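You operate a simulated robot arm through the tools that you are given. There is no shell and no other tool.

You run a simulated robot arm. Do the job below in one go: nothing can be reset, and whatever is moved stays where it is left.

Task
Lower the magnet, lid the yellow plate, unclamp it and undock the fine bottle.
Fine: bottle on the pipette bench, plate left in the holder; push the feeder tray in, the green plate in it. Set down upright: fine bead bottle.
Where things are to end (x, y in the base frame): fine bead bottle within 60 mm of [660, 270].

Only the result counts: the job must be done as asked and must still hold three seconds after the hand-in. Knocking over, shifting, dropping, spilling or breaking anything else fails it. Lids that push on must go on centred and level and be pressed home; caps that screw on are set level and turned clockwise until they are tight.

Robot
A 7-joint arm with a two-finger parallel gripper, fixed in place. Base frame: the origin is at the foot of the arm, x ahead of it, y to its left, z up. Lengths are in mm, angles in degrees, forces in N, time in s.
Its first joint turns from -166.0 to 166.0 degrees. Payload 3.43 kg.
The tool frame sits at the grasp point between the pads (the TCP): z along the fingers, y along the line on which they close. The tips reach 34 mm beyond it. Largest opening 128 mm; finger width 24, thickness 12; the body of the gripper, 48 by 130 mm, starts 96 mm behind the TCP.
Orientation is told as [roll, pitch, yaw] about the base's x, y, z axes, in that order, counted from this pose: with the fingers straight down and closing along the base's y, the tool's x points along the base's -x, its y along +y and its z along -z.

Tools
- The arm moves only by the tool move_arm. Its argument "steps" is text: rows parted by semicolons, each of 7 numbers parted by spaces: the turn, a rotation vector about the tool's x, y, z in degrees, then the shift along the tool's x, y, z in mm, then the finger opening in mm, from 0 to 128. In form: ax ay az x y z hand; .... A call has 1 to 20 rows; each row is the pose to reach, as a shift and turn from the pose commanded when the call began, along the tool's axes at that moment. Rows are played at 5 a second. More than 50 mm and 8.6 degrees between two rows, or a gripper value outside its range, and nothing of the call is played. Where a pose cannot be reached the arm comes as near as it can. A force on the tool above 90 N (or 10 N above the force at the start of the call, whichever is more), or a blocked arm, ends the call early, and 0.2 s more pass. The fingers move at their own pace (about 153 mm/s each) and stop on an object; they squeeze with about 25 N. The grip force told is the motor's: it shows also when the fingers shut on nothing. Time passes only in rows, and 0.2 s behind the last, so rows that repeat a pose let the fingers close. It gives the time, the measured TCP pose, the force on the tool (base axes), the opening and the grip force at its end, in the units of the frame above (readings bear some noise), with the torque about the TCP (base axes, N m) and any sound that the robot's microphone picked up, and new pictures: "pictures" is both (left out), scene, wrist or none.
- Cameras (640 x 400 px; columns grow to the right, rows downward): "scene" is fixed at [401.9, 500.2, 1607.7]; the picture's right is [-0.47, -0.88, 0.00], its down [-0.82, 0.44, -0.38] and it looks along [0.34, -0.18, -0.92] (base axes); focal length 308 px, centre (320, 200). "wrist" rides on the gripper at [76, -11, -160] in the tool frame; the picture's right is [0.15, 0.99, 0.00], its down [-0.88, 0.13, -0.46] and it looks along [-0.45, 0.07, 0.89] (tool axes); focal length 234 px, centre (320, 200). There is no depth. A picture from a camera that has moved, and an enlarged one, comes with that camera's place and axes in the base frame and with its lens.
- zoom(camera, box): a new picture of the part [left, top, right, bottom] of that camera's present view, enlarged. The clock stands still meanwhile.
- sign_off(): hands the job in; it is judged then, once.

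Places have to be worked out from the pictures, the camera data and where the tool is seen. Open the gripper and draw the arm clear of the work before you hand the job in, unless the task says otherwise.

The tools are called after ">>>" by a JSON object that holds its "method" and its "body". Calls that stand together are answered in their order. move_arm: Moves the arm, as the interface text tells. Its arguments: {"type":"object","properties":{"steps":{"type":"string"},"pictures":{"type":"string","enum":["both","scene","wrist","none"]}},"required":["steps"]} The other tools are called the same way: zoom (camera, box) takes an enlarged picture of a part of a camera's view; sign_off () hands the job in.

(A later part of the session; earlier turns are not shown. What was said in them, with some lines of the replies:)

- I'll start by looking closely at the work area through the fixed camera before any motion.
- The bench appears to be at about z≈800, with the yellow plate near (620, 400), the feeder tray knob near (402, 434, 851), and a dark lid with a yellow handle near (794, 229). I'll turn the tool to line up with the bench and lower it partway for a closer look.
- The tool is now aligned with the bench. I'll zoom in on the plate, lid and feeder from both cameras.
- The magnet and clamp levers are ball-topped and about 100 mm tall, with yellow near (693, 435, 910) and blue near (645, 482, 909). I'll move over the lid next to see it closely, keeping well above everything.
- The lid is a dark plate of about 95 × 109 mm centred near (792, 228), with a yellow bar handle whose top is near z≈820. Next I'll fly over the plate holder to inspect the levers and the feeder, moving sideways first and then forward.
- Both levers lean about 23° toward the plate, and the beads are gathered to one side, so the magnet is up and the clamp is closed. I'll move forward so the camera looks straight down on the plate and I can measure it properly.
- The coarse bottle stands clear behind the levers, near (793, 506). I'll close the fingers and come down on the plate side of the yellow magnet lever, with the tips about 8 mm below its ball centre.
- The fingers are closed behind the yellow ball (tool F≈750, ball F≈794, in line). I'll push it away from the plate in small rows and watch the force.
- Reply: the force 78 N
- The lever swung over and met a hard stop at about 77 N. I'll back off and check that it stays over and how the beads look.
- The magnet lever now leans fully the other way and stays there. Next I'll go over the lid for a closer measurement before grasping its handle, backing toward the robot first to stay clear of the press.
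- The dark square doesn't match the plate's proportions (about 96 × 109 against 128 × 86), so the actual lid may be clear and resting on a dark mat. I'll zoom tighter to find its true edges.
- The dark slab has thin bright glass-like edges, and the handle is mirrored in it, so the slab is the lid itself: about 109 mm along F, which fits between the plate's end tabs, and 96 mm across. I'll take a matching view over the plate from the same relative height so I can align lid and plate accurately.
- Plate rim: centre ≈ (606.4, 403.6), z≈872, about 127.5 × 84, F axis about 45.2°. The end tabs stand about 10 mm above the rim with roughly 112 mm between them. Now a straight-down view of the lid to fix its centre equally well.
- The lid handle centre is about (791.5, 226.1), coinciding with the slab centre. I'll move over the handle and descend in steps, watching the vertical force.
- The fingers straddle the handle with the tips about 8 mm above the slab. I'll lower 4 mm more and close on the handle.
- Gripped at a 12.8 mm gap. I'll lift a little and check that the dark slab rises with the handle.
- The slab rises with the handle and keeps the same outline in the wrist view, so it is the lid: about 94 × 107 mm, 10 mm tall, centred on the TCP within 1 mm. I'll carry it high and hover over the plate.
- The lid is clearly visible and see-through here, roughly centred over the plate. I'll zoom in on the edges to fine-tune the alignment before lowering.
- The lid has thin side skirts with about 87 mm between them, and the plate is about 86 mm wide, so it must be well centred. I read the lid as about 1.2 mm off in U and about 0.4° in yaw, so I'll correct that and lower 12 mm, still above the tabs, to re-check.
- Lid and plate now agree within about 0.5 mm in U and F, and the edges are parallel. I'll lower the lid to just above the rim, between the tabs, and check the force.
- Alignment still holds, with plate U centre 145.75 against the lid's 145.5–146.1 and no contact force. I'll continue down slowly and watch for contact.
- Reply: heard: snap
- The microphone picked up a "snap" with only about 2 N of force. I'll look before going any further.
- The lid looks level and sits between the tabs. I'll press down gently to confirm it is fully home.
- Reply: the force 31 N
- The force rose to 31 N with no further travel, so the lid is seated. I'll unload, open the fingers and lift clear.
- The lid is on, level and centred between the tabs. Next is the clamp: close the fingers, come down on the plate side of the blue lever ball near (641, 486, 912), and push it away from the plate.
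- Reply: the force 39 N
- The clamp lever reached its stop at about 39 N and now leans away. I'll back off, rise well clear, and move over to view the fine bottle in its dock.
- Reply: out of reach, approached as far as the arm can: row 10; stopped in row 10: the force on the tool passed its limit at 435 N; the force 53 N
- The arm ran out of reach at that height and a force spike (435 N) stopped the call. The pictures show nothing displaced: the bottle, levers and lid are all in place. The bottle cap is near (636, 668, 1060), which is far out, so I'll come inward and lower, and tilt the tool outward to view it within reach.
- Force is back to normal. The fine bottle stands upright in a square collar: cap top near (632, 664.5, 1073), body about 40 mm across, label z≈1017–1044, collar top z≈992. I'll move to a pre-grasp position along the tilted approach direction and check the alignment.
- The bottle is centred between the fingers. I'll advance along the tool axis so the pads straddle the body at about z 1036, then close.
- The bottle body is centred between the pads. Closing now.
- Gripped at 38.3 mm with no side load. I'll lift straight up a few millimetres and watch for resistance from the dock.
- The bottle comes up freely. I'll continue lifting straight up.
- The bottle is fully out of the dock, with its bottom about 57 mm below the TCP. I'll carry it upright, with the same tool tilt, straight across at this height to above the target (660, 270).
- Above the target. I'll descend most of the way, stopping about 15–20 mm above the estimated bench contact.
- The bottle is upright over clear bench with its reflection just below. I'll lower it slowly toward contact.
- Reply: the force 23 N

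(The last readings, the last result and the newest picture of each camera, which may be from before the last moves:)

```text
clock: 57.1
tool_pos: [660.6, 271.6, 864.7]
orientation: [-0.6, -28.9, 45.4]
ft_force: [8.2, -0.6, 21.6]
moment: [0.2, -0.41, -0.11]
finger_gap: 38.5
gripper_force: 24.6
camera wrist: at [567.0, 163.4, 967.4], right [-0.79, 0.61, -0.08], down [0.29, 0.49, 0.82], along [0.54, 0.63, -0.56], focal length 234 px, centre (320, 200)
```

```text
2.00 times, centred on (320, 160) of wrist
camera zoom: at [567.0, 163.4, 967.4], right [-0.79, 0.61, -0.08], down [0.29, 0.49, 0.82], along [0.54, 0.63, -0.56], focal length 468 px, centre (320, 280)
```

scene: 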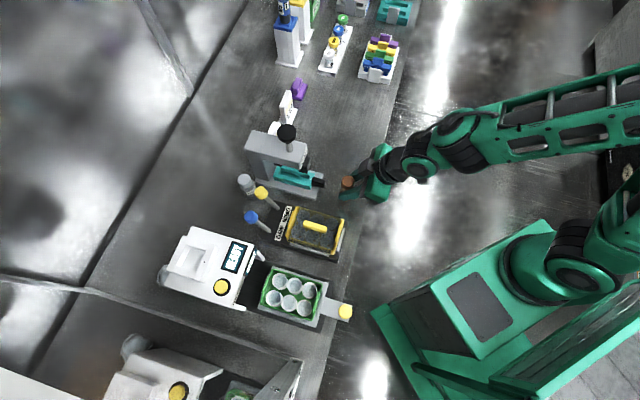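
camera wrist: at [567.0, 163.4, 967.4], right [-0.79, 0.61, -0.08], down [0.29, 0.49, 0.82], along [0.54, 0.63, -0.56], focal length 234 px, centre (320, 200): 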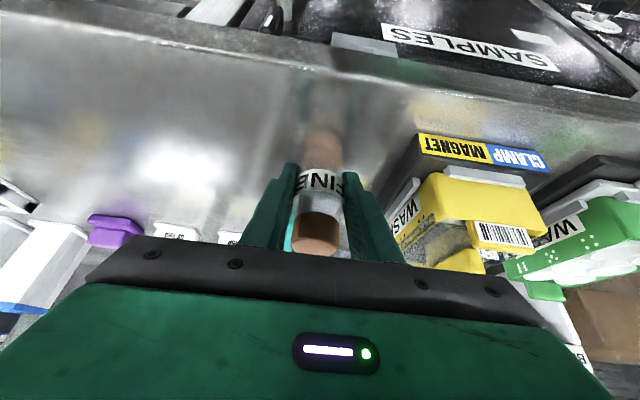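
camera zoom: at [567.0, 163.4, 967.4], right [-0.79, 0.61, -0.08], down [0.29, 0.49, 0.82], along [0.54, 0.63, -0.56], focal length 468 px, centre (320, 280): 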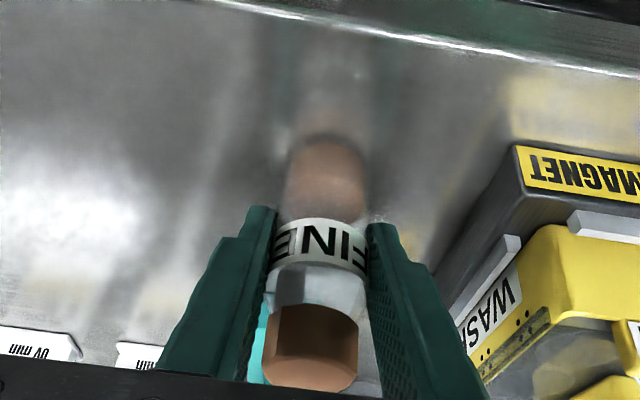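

Contact came slightly earlier than estimated: 21.6 N, and the bottle slid a little up in the pads. I'll ease up to unload it before releasing.

>>> {"method": "move_arm", "body": {"steps": "0 0 0 -0.4 0 -0.8 0; 0 0 0 -0.7 0 -1.3 0; 0 0 0 -0.7 0 -1.3 0", "pictures": "wrist"}}

>>> {"method": "zoom", "body": {"camera": "wrist", "box": [220, 60, 420, 260]}}

>>> {"method": "zoom", "body": {"camera": "scene", "box": [310, 150, 390, 220]}}

```text
clock: 57.9
tool_pos: [660.9, 271.5, 864.4]
orientation: [-0.5, -28.6, 45.5]
ft_force: [1.6, 1.5, 6.7]
moment: [0.26, -0.12, -0.05]
finger_gap: 38.4
gripper_force: 25.0
camera wrist: at [566.0, 163.3, 968.0], right [-0.79, 0.6, -0.08], down [0.29, 0.49, 0.82], along [0.53, 0.63, -0.57], focal length 234 px, centre (320, 200)
```

wrist: 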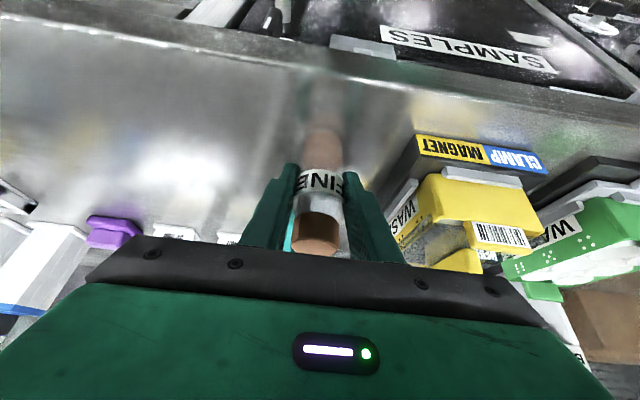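

```text
2.00 times, centred on (320, 160) of wrist
camera zoom: at [566.0, 163.3, 968.0], right [-0.79, 0.6, -0.08], down [0.29, 0.49, 0.82], along [0.53, 0.63, -0.57], focal length 468 px, centre (320, 280)
```

zoom: 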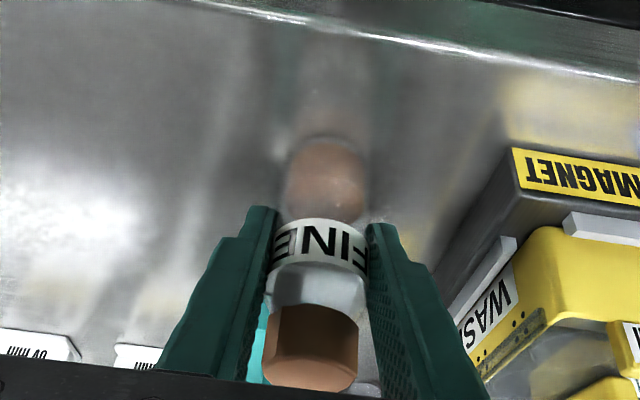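

```text
5.71 times, centred on (350, 185) of scene
camera zoom: at [401.9, 500.2, 1607.7], right [-0.47, -0.88, 0.0], down [-0.82, 0.44, -0.38], along [0.34, -0.18, -0.92], focal length 1760 px, centre (149, 286)
```

zoom: 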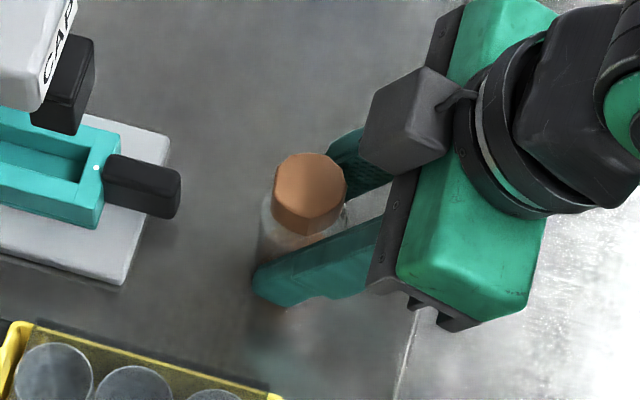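

The bottle stands upright on the bench with about 7 N remaining. I'll open the fingers, hold, then retreat along the tool axis.

>>> {"method": "move_arm", "body": {"steps": "0 0 0 0 0 0 45; 0 0 0 0 0 0 55; 0 0 0 0 0 0 70; 0 0 0 0 0 0 78; 0 0 0 0 0 0 78", "pictures": "both"}}

>>> {"method": "zoom", "body": {"camera": "wrist", "box": [220, 60, 420, 260]}}

>>> {"method": "zoom", "body": {"camera": "scene", "box": [310, 150, 390, 220]}}

```text
clock: 59.1
tool_pos: [661.5, 271.3, 863.7]
orientation: [-0.5, -28.7, 45.5]
ft_force: [-0.1, 0.2, 0.8]
moment: [0.01, -0.01, 0.01]
finger_gap: 78.1
gripper_force: 0.1
camera wrist: at [566.7, 163.4, 968.3], right [-0.79, 0.61, -0.08], down [0.29, 0.49, 0.82], along [0.54, 0.63, -0.56], focal length 234 px, centre (320, 200)
```

scene: 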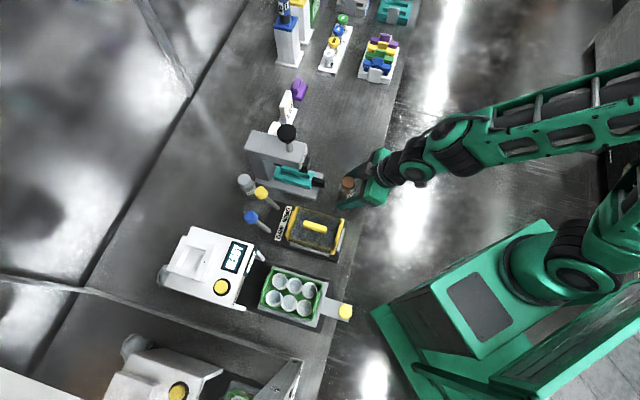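
wrist: 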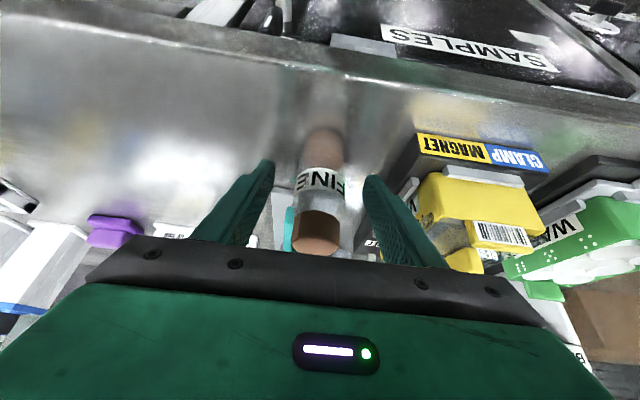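

```text
2.00 times, centred on (320, 160) of wrist
camera zoom: at [566.7, 163.4, 968.3], right [-0.79, 0.61, -0.08], down [0.29, 0.49, 0.82], along [0.54, 0.63, -0.56], focal length 468 px, centre (320, 280)
```

zoom: 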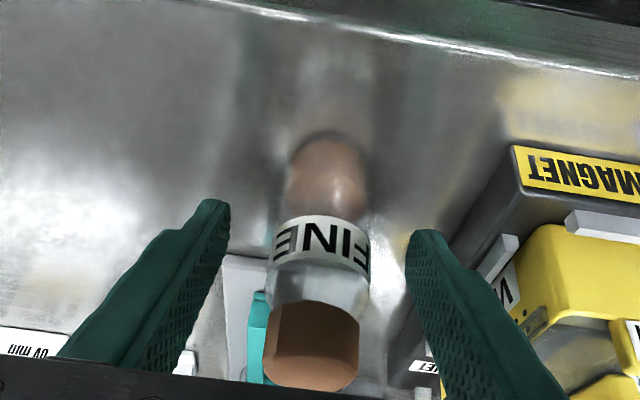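

```text
5.71 times, centred on (350, 185) of scene
camera zoom: at [401.9, 500.2, 1607.7], right [-0.47, -0.88, 0.0], down [-0.82, 0.44, -0.38], along [0.34, -0.18, -0.92], focal length 1760 px, centre (149, 286)
```

zoom: 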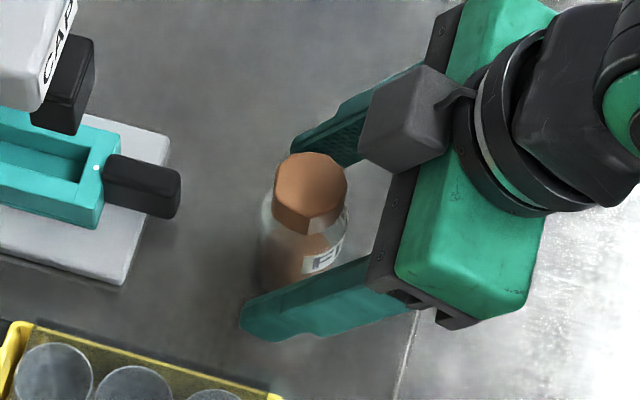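

The bottle is standing upright near (660, 270). I'll retreat along the tool axis, clear of it.

>>> {"method": "move_arm", "body": {"steps": "0 0 0 0 0 -15 78; 0 0 0 0 0 -40 78; 0 0 0 0 0 -70 78; 0 0 0 0 0 -100 78; 0 0 0 0 0 -130 78; 0 0 0 0 0 -150 78; 0 0 0 0 0 -150 78", "pictures": "both"}}

>>> {"method": "zoom", "body": {"camera": "scene", "box": [290, 130, 410, 220]}}

>>> {"method": "zoom", "body": {"camera": "wrist", "box": [220, 60, 420, 260]}}

```text
clock: 60.7
tool_pos: [609.5, 220.4, 996.8]
orientation: [-0.6, -28.7, 45.5]
ft_force: [0.3, -0.2, 1.0]
moment: [0.01, 0.0, 0.0]
finger_gap: 77.8
gripper_force: 0.1
camera wrist: at [514.7, 112.5, 1100.2], right [-0.79, 0.61, -0.08], down [0.29, 0.49, 0.82], along [0.54, 0.63, -0.56], focal length 234 px, centre (320, 200)
```

scene: 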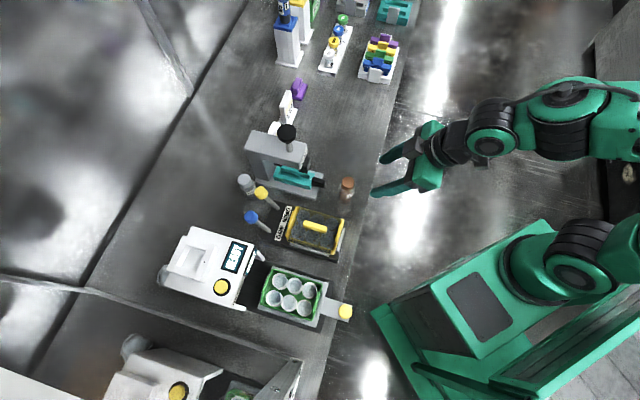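
wrist: 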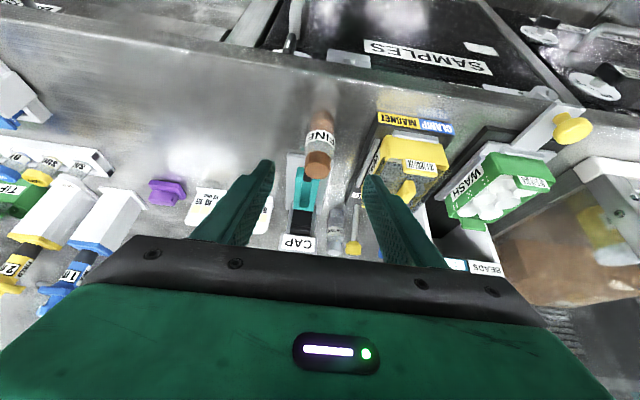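

```text
4.44 times, centred on (350, 175) of scene
camera zoom: at [401.9, 500.2, 1607.7], right [-0.47, -0.88, 0.0], down [-0.82, 0.44, -0.38], along [0.34, -0.18, -0.92], focal length 1369 px, centre (187, 311)
```

zoom: 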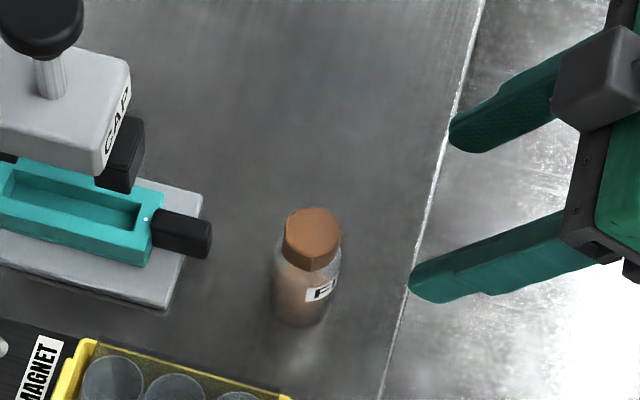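

```text
2.00 times, centred on (320, 160) of wrist
camera zoom: at [514.7, 112.5, 1100.2], right [-0.79, 0.61, -0.08], down [0.29, 0.49, 0.82], along [0.54, 0.63, -0.56], focal length 468 px, centre (320, 280)
```

zoom: 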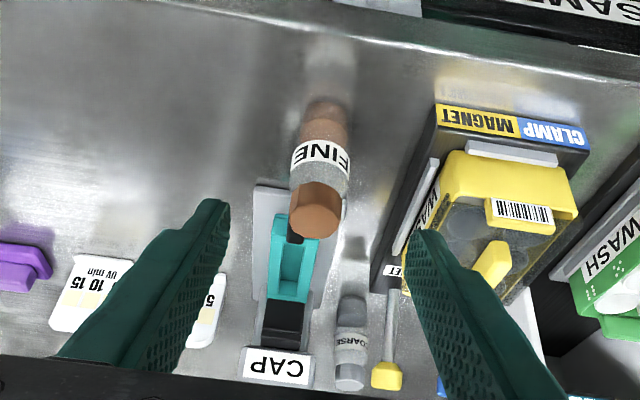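

The bottle stands upright at about (663, 277), inside the target. Next is the feeder tray: I'll bring the tool back to vertical and move over the yellow tray knob near (404, 424).

>>> {"method": "move_arm", "body": {"steps": "0 7 0 0 0 0 100; 0 14 0 0 0 0 128; 0 21 0 0 10 0 128; 0 28.2 0 0 30 0 128; 0 28.2 0 0 65 0 128; 0 28.2 0 0 100 0 128; 0 28.2 0 0 140 0 128; 0 28.2 0 0 180 0 128; 0 28.2 0 0 220 0 128; 0 28.2 0 0 255 0 128; 0 28.2 0 0 280 0 128; 0 28.2 0 0 289 0 128; 0 28.2 0 0 289 0 128", "pictures": "both"}}

>>> {"method": "zoom", "body": {"camera": "wrist", "box": [200, 80, 440, 250]}}

>>> {"method": "zoom", "body": {"camera": "scene", "box": [220, 250, 370, 340]}}

```text
clock: 63.5
tool_pos: [403.2, 424.2, 994.0]
orientation: [-0.6, -0.5, 45.1]
ft_force: [-0.2, 0.0, 0.4]
moment: [-0.02, 0.0, -0.03]
finger_gap: 127.7
gripper_force: 0.1
camera wrist: at [356.0, 363.5, 1153.6], right [-0.8, 0.59, -0.01], down [0.52, 0.72, 0.46], along [0.28, 0.37, -0.89], focal length 234 px, centre (320, 200)
```

scene: 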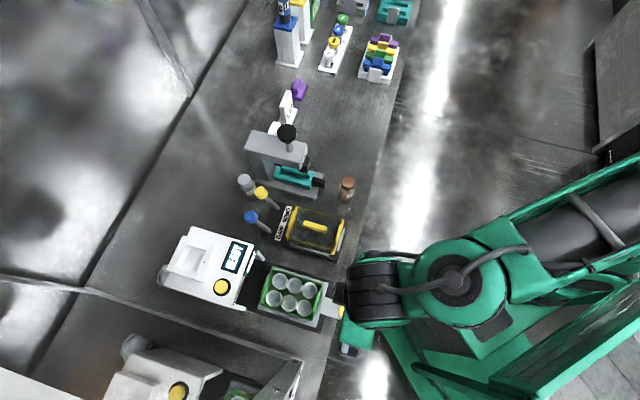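
wrist: 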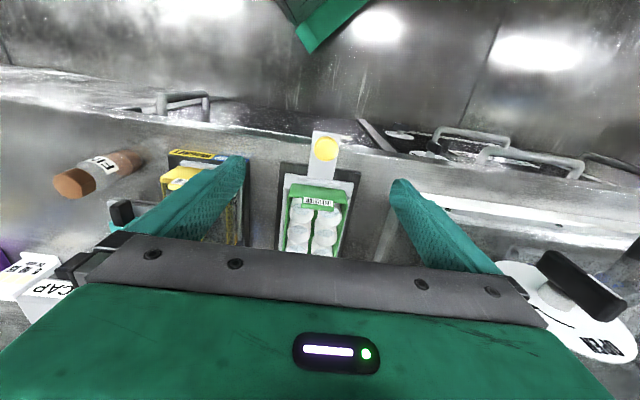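

```text
2.35 times, centred on (320, 165) of wrist
camera zoom: at [356.0, 363.5, 1153.6], right [-0.8, 0.59, -0.01], down [0.52, 0.72, 0.46], along [0.28, 0.37, -0.89], focal length 551 px, centre (320, 282)
```

zoom: 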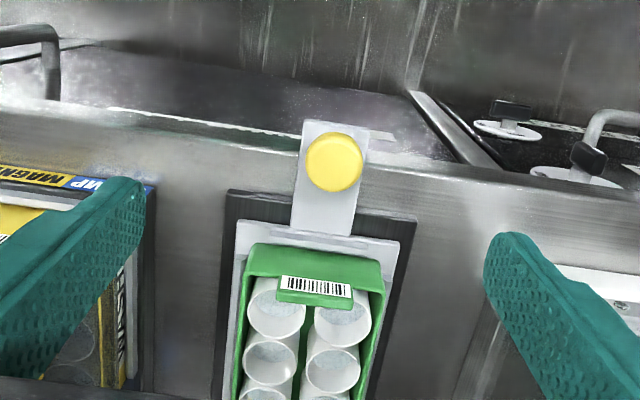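

```text
4.27 times, centred on (295, 295) of scene
camera zoom: at [401.9, 500.2, 1607.7], right [-0.47, -0.88, 0.0], down [-0.82, 0.44, -0.38], along [0.34, -0.18, -0.92], focal length 1314 px, centre (427, -205)
```

zoom: 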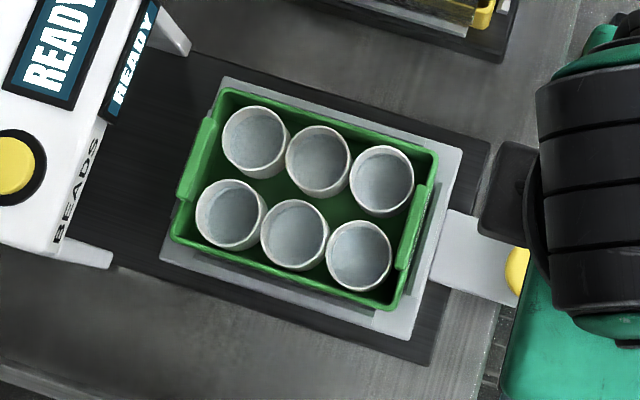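

The knob is a mushroom head, top about z 860 and centre about (400.5, 432), on the tray handle. I'll close the fingers, move behind it on the robot side, and come down to about head height.

>>> {"method": "move_arm", "body": {"steps": "0 0 0 15 3 0 60; 0 0 0 29 7 0 0; 0 0 0 29 7 30 0; 0 0 0 29 7 65 0; 0 0 0 29 7 100 0; 0 0 0 29 7 120 0; 0 0 0 29 7 126 0; 0 0 0 29 7 126 0", "pictures": "both"}}

>>> {"method": "zoom", "body": {"camera": "wrist", "box": [220, 100, 420, 260]}}

>>> {"method": "zoom", "body": {"camera": "scene", "box": [260, 260, 400, 360]}}

```text
clock: 65.3
tool_pos: [380.4, 409.4, 868.1]
orientation: [-0.5, -0.5, 45.2]
ft_force: [0.2, -1.0, -0.2]
moment: [0.01, -0.03, -0.03]
finger_gap: 0.0
gripper_force: 24.6
camera wrist: at [331.9, 348.1, 1027.1], right [-0.81, 0.59, -0.01], down [0.52, 0.72, 0.46], along [0.28, 0.37, -0.89], focal length 234 px, centre (320, 200)
```

scene: 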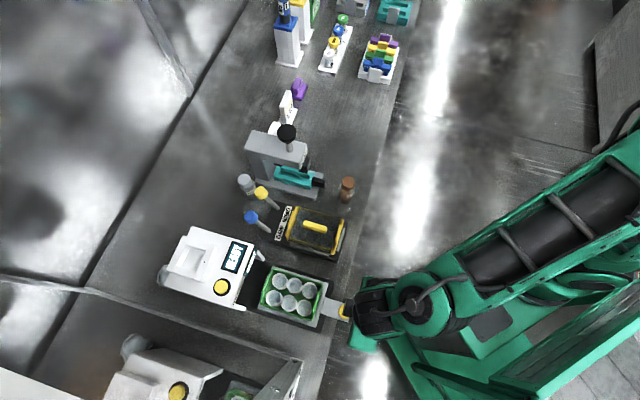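
wrist: 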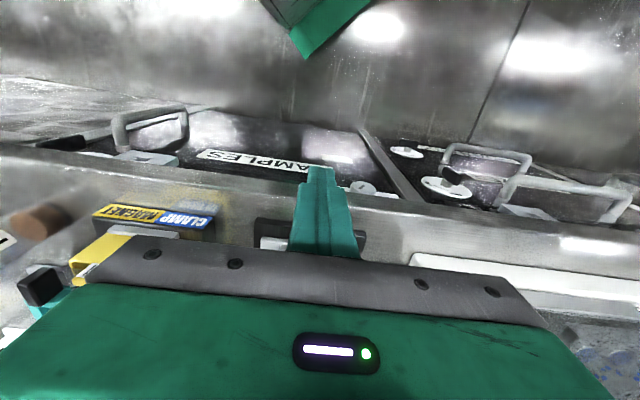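

```text
2.50 times, centred on (320, 180) of wrist
camera zoom: at [331.9, 348.1, 1027.1], right [-0.81, 0.59, -0.01], down [0.52, 0.72, 0.46], along [0.28, 0.37, -0.89], focal length 585 px, centre (320, 250)
```

zoom: 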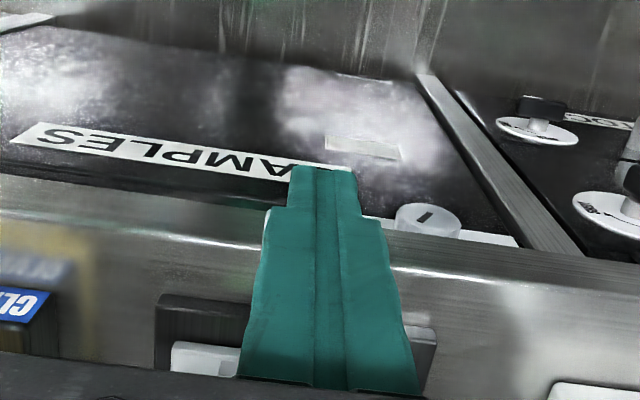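

```text
4.00 times, centred on (330, 310) of scene
camera zoom: at [401.9, 500.2, 1607.7], right [-0.47, -0.88, 0.0], down [-0.82, 0.44, -0.38], along [0.34, -0.18, -0.92], focal length 1232 px, centre (280, -240)
```

zoom: 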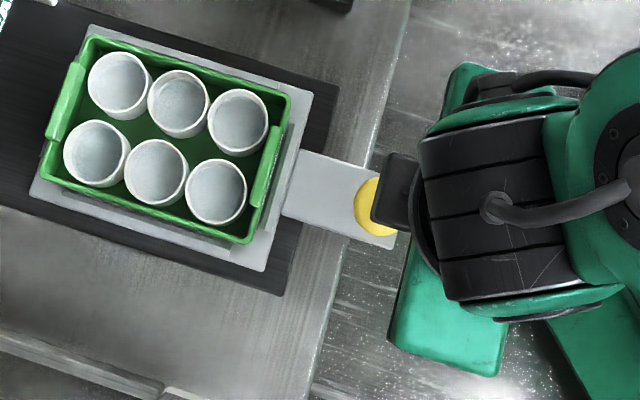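

The closed fingers are just behind the knob with no contact. I'll push the tray in gradually, starting with about 60 mm.

>>> {"method": "move_arm", "body": {"steps": "0 0 0 -3 0 0 0; 0 0 0 -6 0 0 0; 0 0 0 -10 0 0 0; 0 0 0 -15 0 0 0; 0 0 0 -20 0 0 0; 0 0 0 -25 0 0 0; 0 0 0 -30 0 0 0; 0 0 0 -35 0 0 0; 0 0 0 -40 0 0 0; 0 0 0 -45 0 0 0; 0 0 0 -50 0 0 0; 0 0 0 -55 0 0 0; 0 0 0 -60 0 0 0", "pictures": "both"}}

>>> {"method": "zoom", "body": {"camera": "scene", "box": [200, 230, 380, 350]}}

```text
clock: 68.1
tool_pos: [422.2, 451.2, 868.5]
orientation: [-0.5, -0.4, 45.2]
ft_force: [-0.6, -2.0, 0.1]
moment: [-0.02, 0.02, -0.02]
finger_gap: 0.0
gripper_force: 24.8
camera wrist: at [374.9, 390.4, 1027.4], right [-0.8, 0.59, -0.01], down [0.52, 0.72, 0.46], along [0.28, 0.37, -0.89], focal length 234 px, centre (320, 200)
```

scene: 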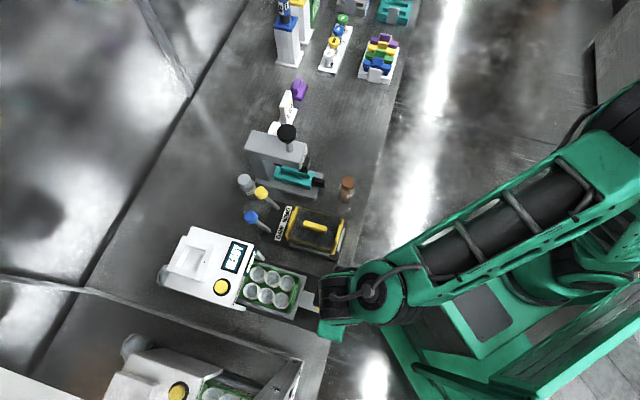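
wrist: 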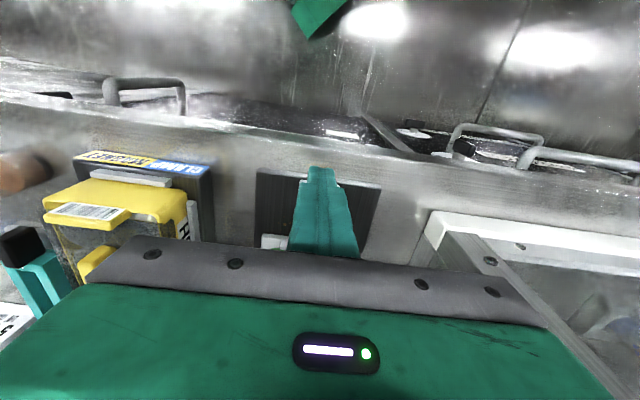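

```text
3.33 times, centred on (290, 290) of scene
camera zoom: at [401.9, 500.2, 1607.7], right [-0.47, -0.88, 0.0], down [-0.82, 0.44, -0.38], along [0.34, -0.18, -0.92], focal length 1026 px, centre (420, -100)
```

zoom: 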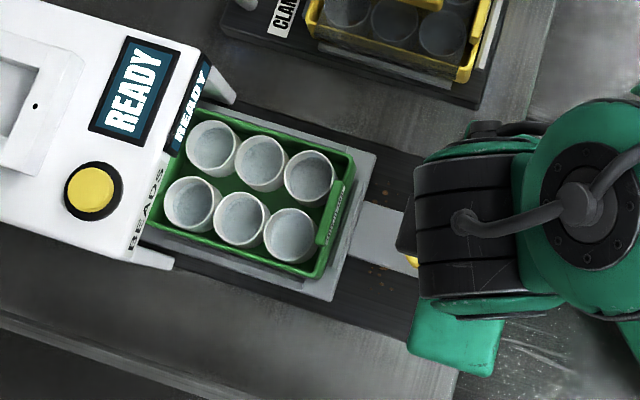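

The tray is sliding in with the plate on it and little resistance. I see small brown specks on the track, so I'll zoom in before continuing.

>>> {"method": "zoom", "body": {"camera": "scene", "box": [275, 260, 335, 320]}}

>>> {"method": "zoom", "body": {"camera": "wrist", "box": [240, 150, 400, 260]}}

>>> {"method": "zoom", "body": {"camera": "scene", "box": [150, 220, 250, 310]}}

```text
6.67 times, centred on (305, 290) of scene
camera zoom: at [401.9, 500.2, 1607.7], right [-0.47, -0.88, 0.0], down [-0.82, 0.44, -0.38], along [0.34, -0.18, -0.92], focal length 2053 px, centre (420, -400)
```

zoom: 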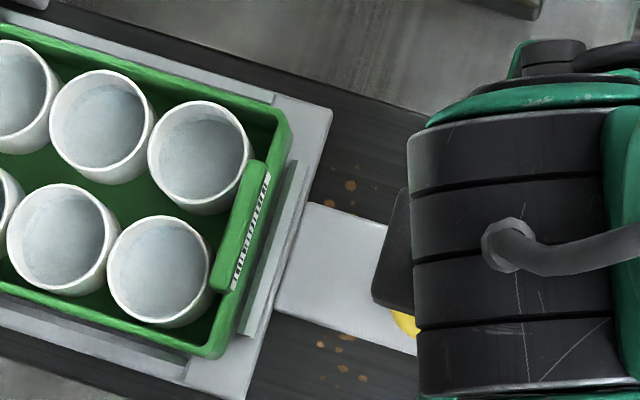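

```text
3.64 times, centred on (320, 205) of wrist
camera zoom: at [374.9, 390.4, 1027.4], right [-0.8, 0.59, -0.01], down [0.52, 0.72, 0.46], along [0.28, 0.37, -0.89], focal length 852 px, centre (320, 182)
```

zoom: 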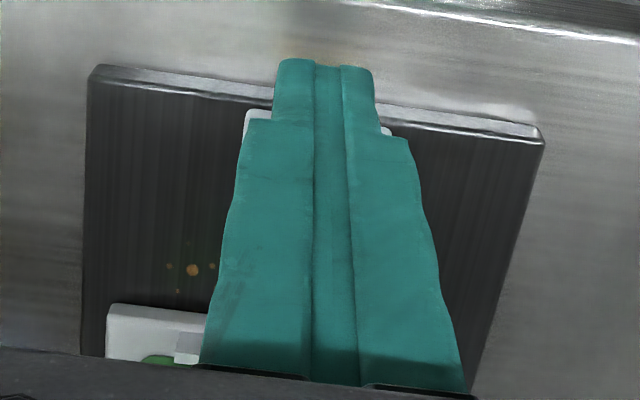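

```text
4.44 times, centred on (200, 265) of scene
camera zoom: at [401.9, 500.2, 1607.7], right [-0.47, -0.88, 0.0], down [-0.82, 0.44, -0.38], along [0.34, -0.18, -0.92], focal length 1369 px, centre (853, -89)
```

zoom: 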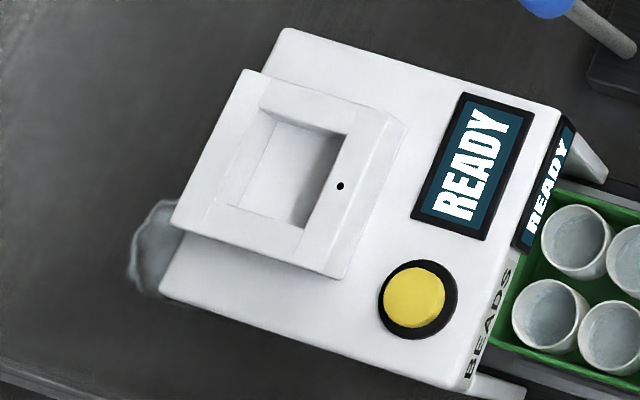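

The specks are stains on the track that the tray had been covering; nothing is loose. I'll continue pushing.

>>> {"method": "move_arm", "body": {"steps": "0 0 0 -5 0 0 0; 0 0 0 -10 0 0 0; 0 0 0 -15 0 0 0; 0 0 0 -20 0 0 0; 0 0 0 -25 0 0 0; 0 0 0 -30 0 0 0; 0 0 0 -35 0 0 0; 0 0 0 -40 0 0 0; 0 0 0 -45 0 0 0; 0 0 0 -50 0 0 0", "pictures": "both"}}

>>> {"method": "zoom", "body": {"camera": "scene", "box": [200, 230, 350, 330]}}

```text
clock: 70.3
tool_pos: [457.0, 487.1, 868.5]
orientation: [-0.5, -0.6, 45.2]
ft_force: [-0.2, 0.4, -0.2]
moment: [0.02, -0.02, 0.01]
finger_gap: 0.1
gripper_force: 25.0
camera wrist: at [409.8, 425.9, 1027.9], right [-0.8, 0.59, -0.01], down [0.52, 0.72, 0.46], along [0.28, 0.37, -0.89], focal length 234 px, centre (320, 200)
```

scene: 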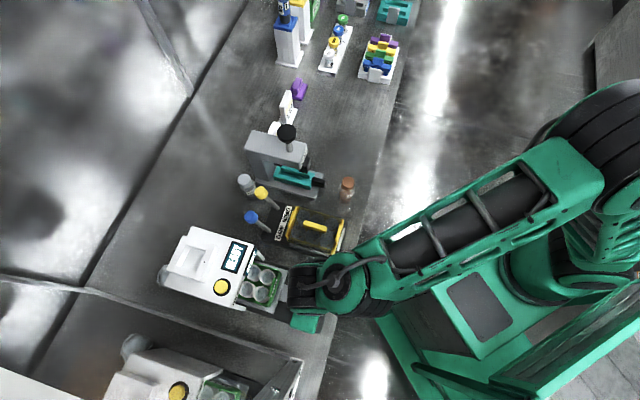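
wrist: 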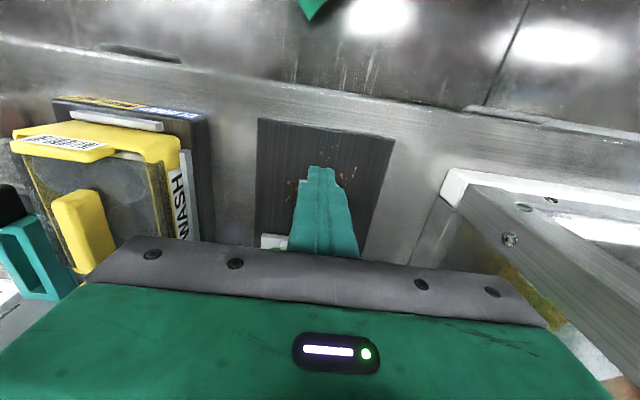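

```text
4.00 times, centred on (275, 280) of scene
camera zoom: at [401.9, 500.2, 1607.7], right [-0.47, -0.88, 0.0], down [-0.82, 0.44, -0.38], along [0.34, -0.18, -0.92], focal length 1232 px, centre (500, -120)
```

zoom: 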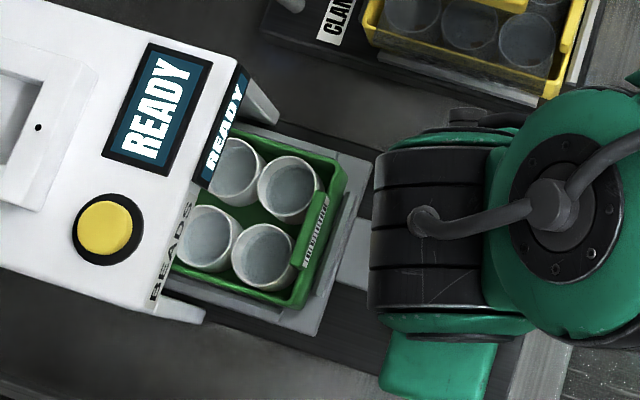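

>>> {"method": "move_arm", "body": {"steps": "0 0 0 -5 0 0 0; 0 0 0 -10 0 0 0; 0 0 0 -15 0 0 0; 0 0 0 -20 0 0 0; 0 0 0 -25 0 0 0; 0 0 0 -30 0 0 0; 0 0 0 -34 0 0 0; 0 0 0 -38 0 0 0", "pictures": "both"}}

>>> {"method": "zoom", "body": {"camera": "scene", "box": [190, 220, 340, 320]}}

```text
clock: 72.1
tool_pos: [485.4, 513.7, 868.2]
orientation: [-0.6, -0.5, 45.2]
ft_force: [-0.7, -0.1, 0.6]
moment: [0.0, 0.02, 0.01]
finger_gap: 0.0
gripper_force: 25.1
camera wrist: at [437.0, 453.0, 1028.3], right [-0.81, 0.59, -0.01], down [0.52, 0.72, 0.46], along [0.28, 0.37, -0.89], focal length 234 px, centre (320, 200)
```

scene: 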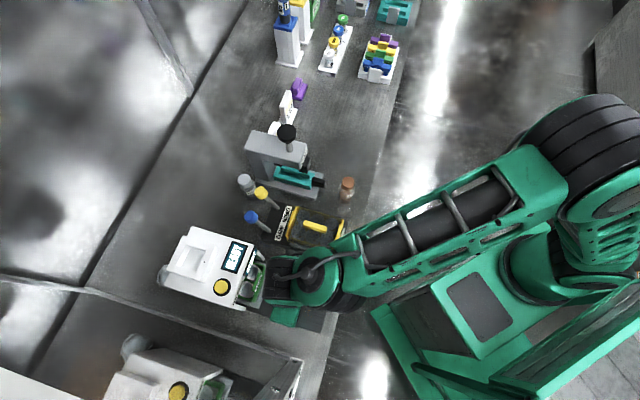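
wrist: 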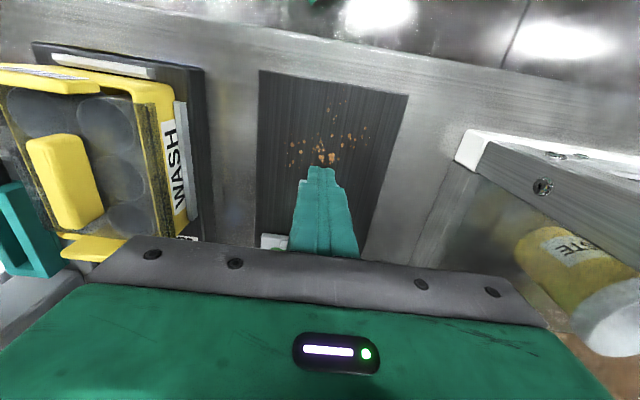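

```text
4.00 times, centred on (265, 270) of scene
camera zoom: at [401.9, 500.2, 1607.7], right [-0.47, -0.88, 0.0], down [-0.82, 0.44, -0.38], along [0.34, -0.18, -0.92], focal length 1232 px, centre (540, -80)
```

zoom: 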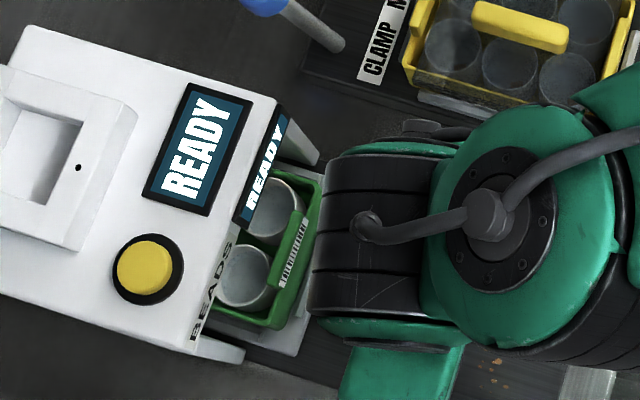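

>>> {"method": "move_arm", "body": {"steps": "0 0 0 -4 0 0 0; 0 0 0 -8 0 0 0; 0 0 0 -12 0 0 0; 0 0 0 -16 0 0 0; 0 0 0 -20 0 0 0; 0 0 0 -24 0 0 0", "pictures": "both"}}

>>> {"method": "zoom", "body": {"camera": "scene", "box": [190, 220, 340, 320]}}

```text
clock: 73.5
tool_pos: [499.5, 529.8, 869.8]
orientation: [-0.6, -0.2, 45.3]
ft_force: [-13.2, -20.3, 7.9]
moment: [-0.53, 0.14, -0.03]
finger_gap: 0.1
gripper_force: 24.7
camera wrist: at [451.9, 468.9, 1028.9], right [-0.81, 0.59, -0.01], down [0.52, 0.72, 0.46], along [0.28, 0.36, -0.89], focal length 234 px, centre (320, 200)
```

scene: 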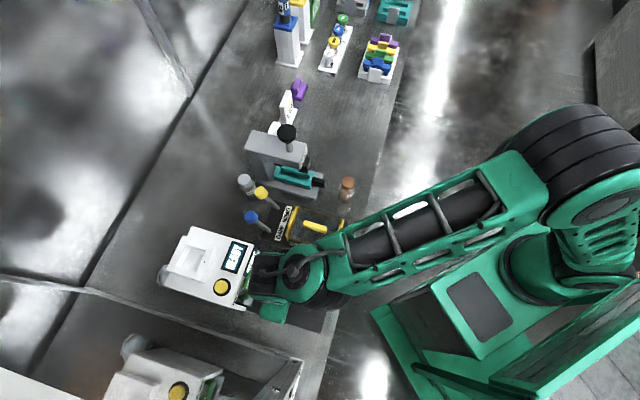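
wrist: 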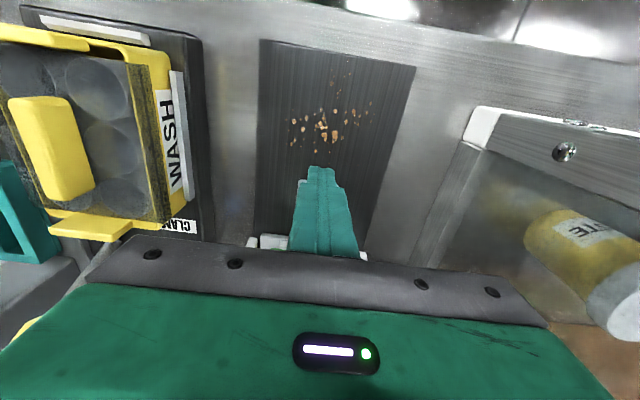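

```text
4.00 times, centred on (265, 270) of scene
camera zoom: at [401.9, 500.2, 1607.7], right [-0.47, -0.88, 0.0], down [-0.82, 0.44, -0.38], along [0.34, -0.18, -0.92], focal length 1232 px, centre (540, -80)
```

zoom: 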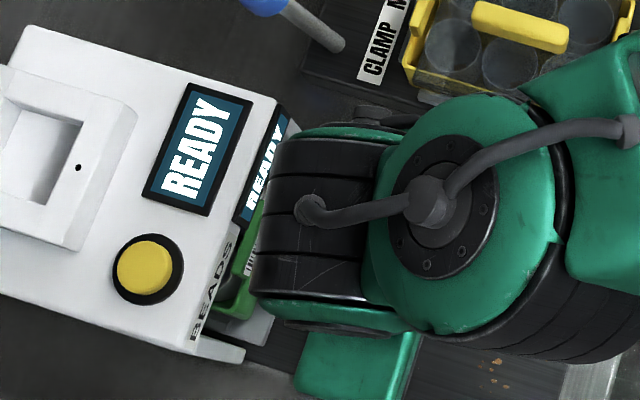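

Resistance is now about 24 N at the fingertips after roughly 166 mm of travel. I'll push slightly more to tell whether this is the end stop or a detent.

>>> {"method": "move_arm", "body": {"steps": "0 0 0 -1.5 0 0 0; 0 0 0 -3 0 0 0; 0 0 0 -4 0 0 0; 0 0 0 -4 0 0 0", "pictures": "scene"}}

```text
clock: 74.5
tool_pos: [499.3, 529.4, 868.9]
orientation: [-0.7, 0.1, 45.5]
ft_force: [-41.0, -49.0, 14.8]
moment: [-1.13, 0.87, -0.05]
finger_gap: 0.2
gripper_force: 25.4
```

scene: 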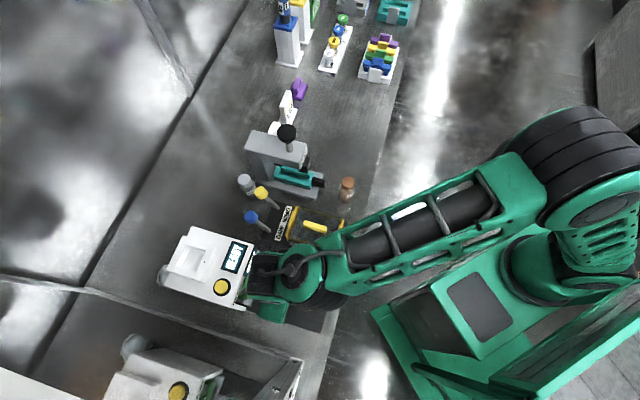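

The force reached 64 N with no further motion, so the tray is at its hard stop. I'll back off, rise, and look at the tray and the feeder.

>>> {"method": "move_arm", "body": {"steps": "0 0 0 8 0 0 0; 0 0 0 25 0 0 0; 0 0 0 50 0 -10 0; 0 0 0 80 0 -45 0; 0 0 0 100 0 -90 40; 0 0 0 100 0 -135 80; 0 0 0 100 0 -170 80; 0 0 0 100 0 -170 80", "pictures": "both"}}

>>> {"method": "zoom", "body": {"camera": "wrist", "box": [200, 60, 440, 260]}}

>>> {"method": "zoom", "body": {"camera": "scene", "box": [150, 210, 350, 330]}}

```text
clock: 76.3
tool_pos: [432.7, 462.6, 1039.1]
orientation: [-0.5, -0.6, 45.2]
ft_force: [-0.2, 0.4, 0.9]
moment: [0.01, 0.0, 0.01]
finger_gap: 80.2
gripper_force: 0.0
camera wrist: at [383.9, 401.9, 1198.1], right [-0.8, 0.59, -0.01], down [0.52, 0.72, 0.46], along [0.28, 0.37, -0.89], focal length 234 px, centre (320, 200)
```

scene: 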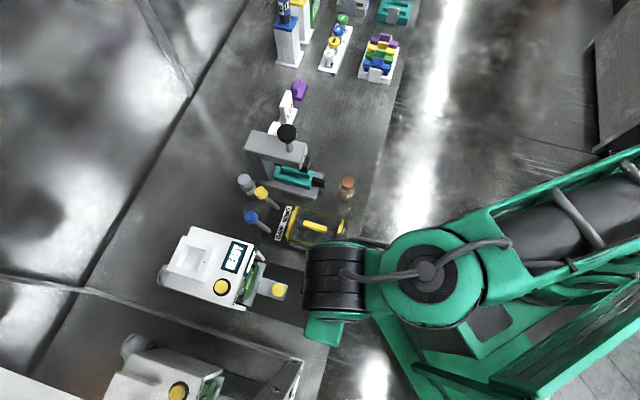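
wrist: 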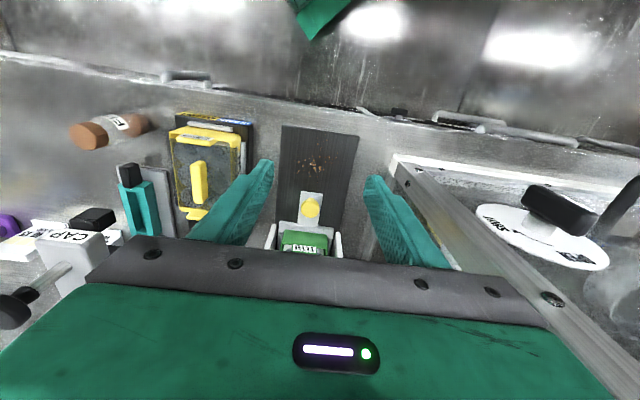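

```text
2.00 times, centred on (320, 160) of wrist
camera zoom: at [383.9, 401.9, 1198.1], right [-0.8, 0.59, -0.01], down [0.52, 0.72, 0.46], along [0.28, 0.37, -0.89], focal length 468 px, centre (320, 280)
```

zoom: 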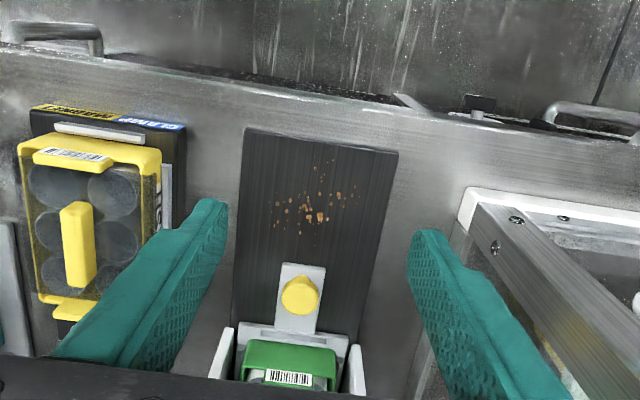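

```text
3.20 times, centred on (250, 270) of scene
camera zoom: at [401.9, 500.2, 1607.7], right [-0.47, -0.88, 0.0], down [-0.82, 0.44, -0.38], along [0.34, -0.18, -0.92], focal length 985 px, centre (544, -24)
```

zoom: 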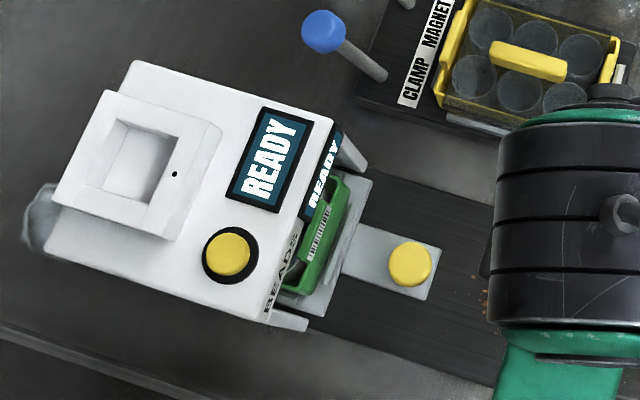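

The tray is fully in, with the green plate on it and its front edge level with the feeder's side wings. I'll draw the arm up and away toward its starting pose, then check everything.

>>> {"method": "move_arm", "body": {"steps": "0 0 0 10 -10 -30 80; 0 0 0 30 -35 -60 80; 0 0 0 55 -65 -90 80; 0 0 0 80 -95 -115 100; 0 0 0 105 -125 -140 128; 0 0 0 130 -155 -165 128; 0 0 0 155 -185 -180 128; 0 0 0 175 -207 -188 128; 0 0 0 181 -213 -190 128; 0 0 0 181 -213 -190 128", "pictures": "both"}}

>>> {"method": "zoom", "body": {"camera": "scene", "box": [230, 165, 370, 260]}}

>>> {"method": "zoom", "body": {"camera": "scene", "box": [150, 215, 310, 325]}}

>>> {"method": "zoom", "body": {"camera": "scene", "box": [275, 195, 355, 260]}}

```text
clock: 78.5
tool_pos: [453.3, 184.1, 1228.1]
orientation: [-0.6, -0.5, 45.2]
ft_force: [-0.2, 0.4, 0.1]
moment: [0.02, -0.03, 0.0]
finger_gap: 127.9
gripper_force: 0.1
camera wrist: at [405.8, 122.5, 1388.1], right [-0.8, 0.59, -0.01], down [0.52, 0.72, 0.46], along [0.28, 0.37, -0.89], focal length 234 px, centre (320, 200)
```

scene: 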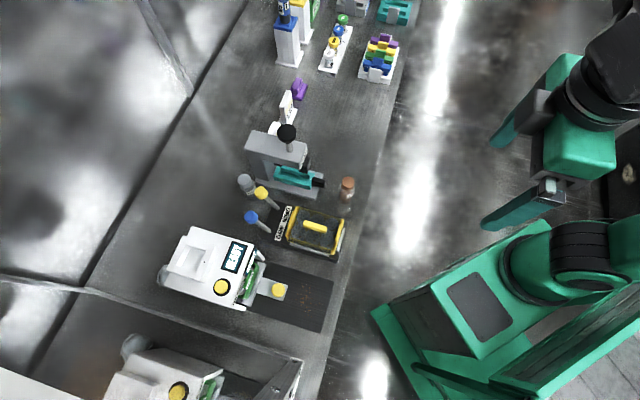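
wrist: 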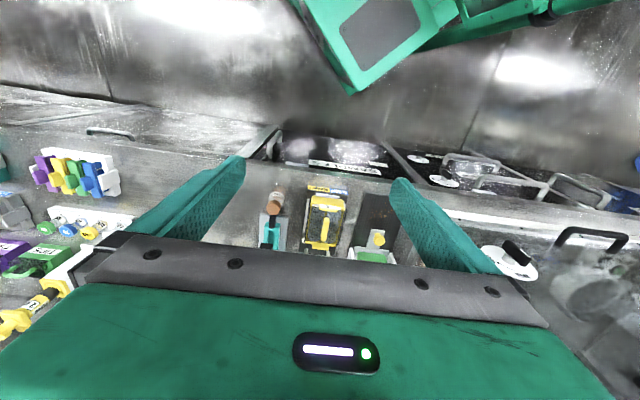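

```text
4.21 times, centred on (300, 212) of scene
camera zoom: at [401.9, 500.2, 1607.7], right [-0.47, -0.88, 0.0], down [-0.82, 0.44, -0.38], along [0.34, -0.18, -0.92], focal length 1297 px, centre (404, 147)
```

zoom: 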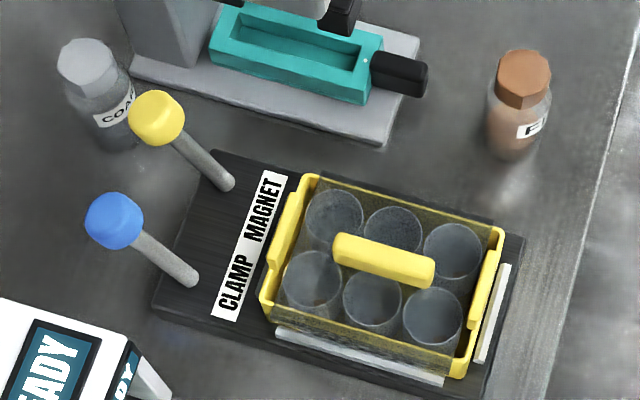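

```text
3.64 times, centred on (230, 270) of scene
camera zoom: at [401.9, 500.2, 1607.7], right [-0.47, -0.88, 0.0], down [-0.82, 0.44, -0.38], along [0.34, -0.18, -0.92], focal length 1120 px, centre (647, -54)
```

zoom: 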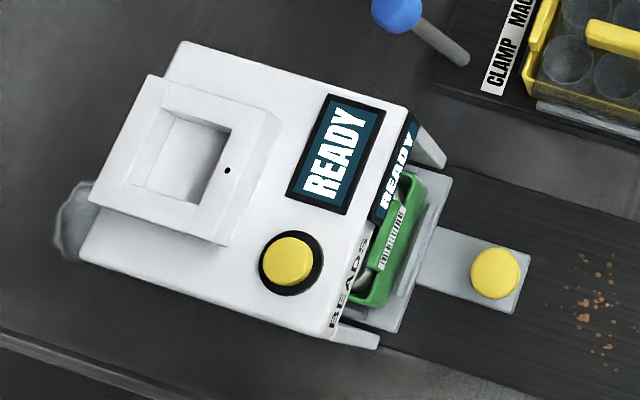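

```text
6.15 times, centred on (315, 228) of scene
camera zoom: at [401.9, 500.2, 1607.7], right [-0.47, -0.88, 0.0], down [-0.82, 0.44, -0.38], along [0.34, -0.18, -0.92], focal length 1895 px, centre (351, 31)
```

zoom: 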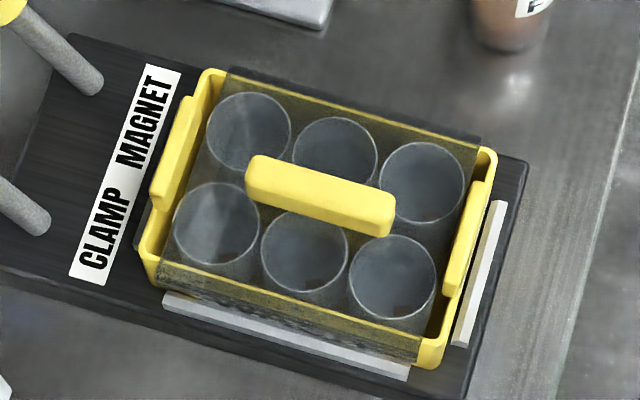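

The final pictures agree with the task:
- **Magnet and clamp:** both levers are over against their stops.
- **Lid:** seated level between the tabs of the yellow plate, which is still in its holder.
- **Fine bottle:** upright near (663, 277).
- **Feeder tray:** pushed to its stop with the green plate on it.

The gripper is open and clear of the work, so I'm handing in.

>>> {"method": "sign_off", "body": {}}

```text
The job is handed in.
```

I finished every step of the job and handed it in. I haven't been told whether it passed.

- **Magnet:** I pushed the yellow lever over to its stop at about 77 N, and it stays there.
- **Lid:** it sits centred and level between the tabs of the yellow plate. I heard a snap as it went on, and it then held a 31 N press without moving further.
- **Clamp:** I pushed the blue lever over to its stop. The yellow plate is still in its holder.
- **Fine bottle:** I lifted it out of the dock and set it upright at about (663, 277), roughly 7 mm from the target.
- **Feeder tray:** I pushed it in until it stopped hard (64 N, no further motion), with the green plate on it. About 25 mm of the plate's near end still shows at the feeder mouth, which I took as fully in.
- **Arm:** the gripper is open and back near its starting position.

**Force spike:** on the way to view the bottle, the arm ran out of reach and a 435 N spike stopped it. I took this as the arm jerking at its reach limit, because nothing looked moved or damaged afterwards and the force readings returned to normal. I can't completely rule out a brief contact.

**Brown specks:** some appeared on the feeder track as the tray moved in. I took them for stains that had been under the tray, but I didn't confirm it.
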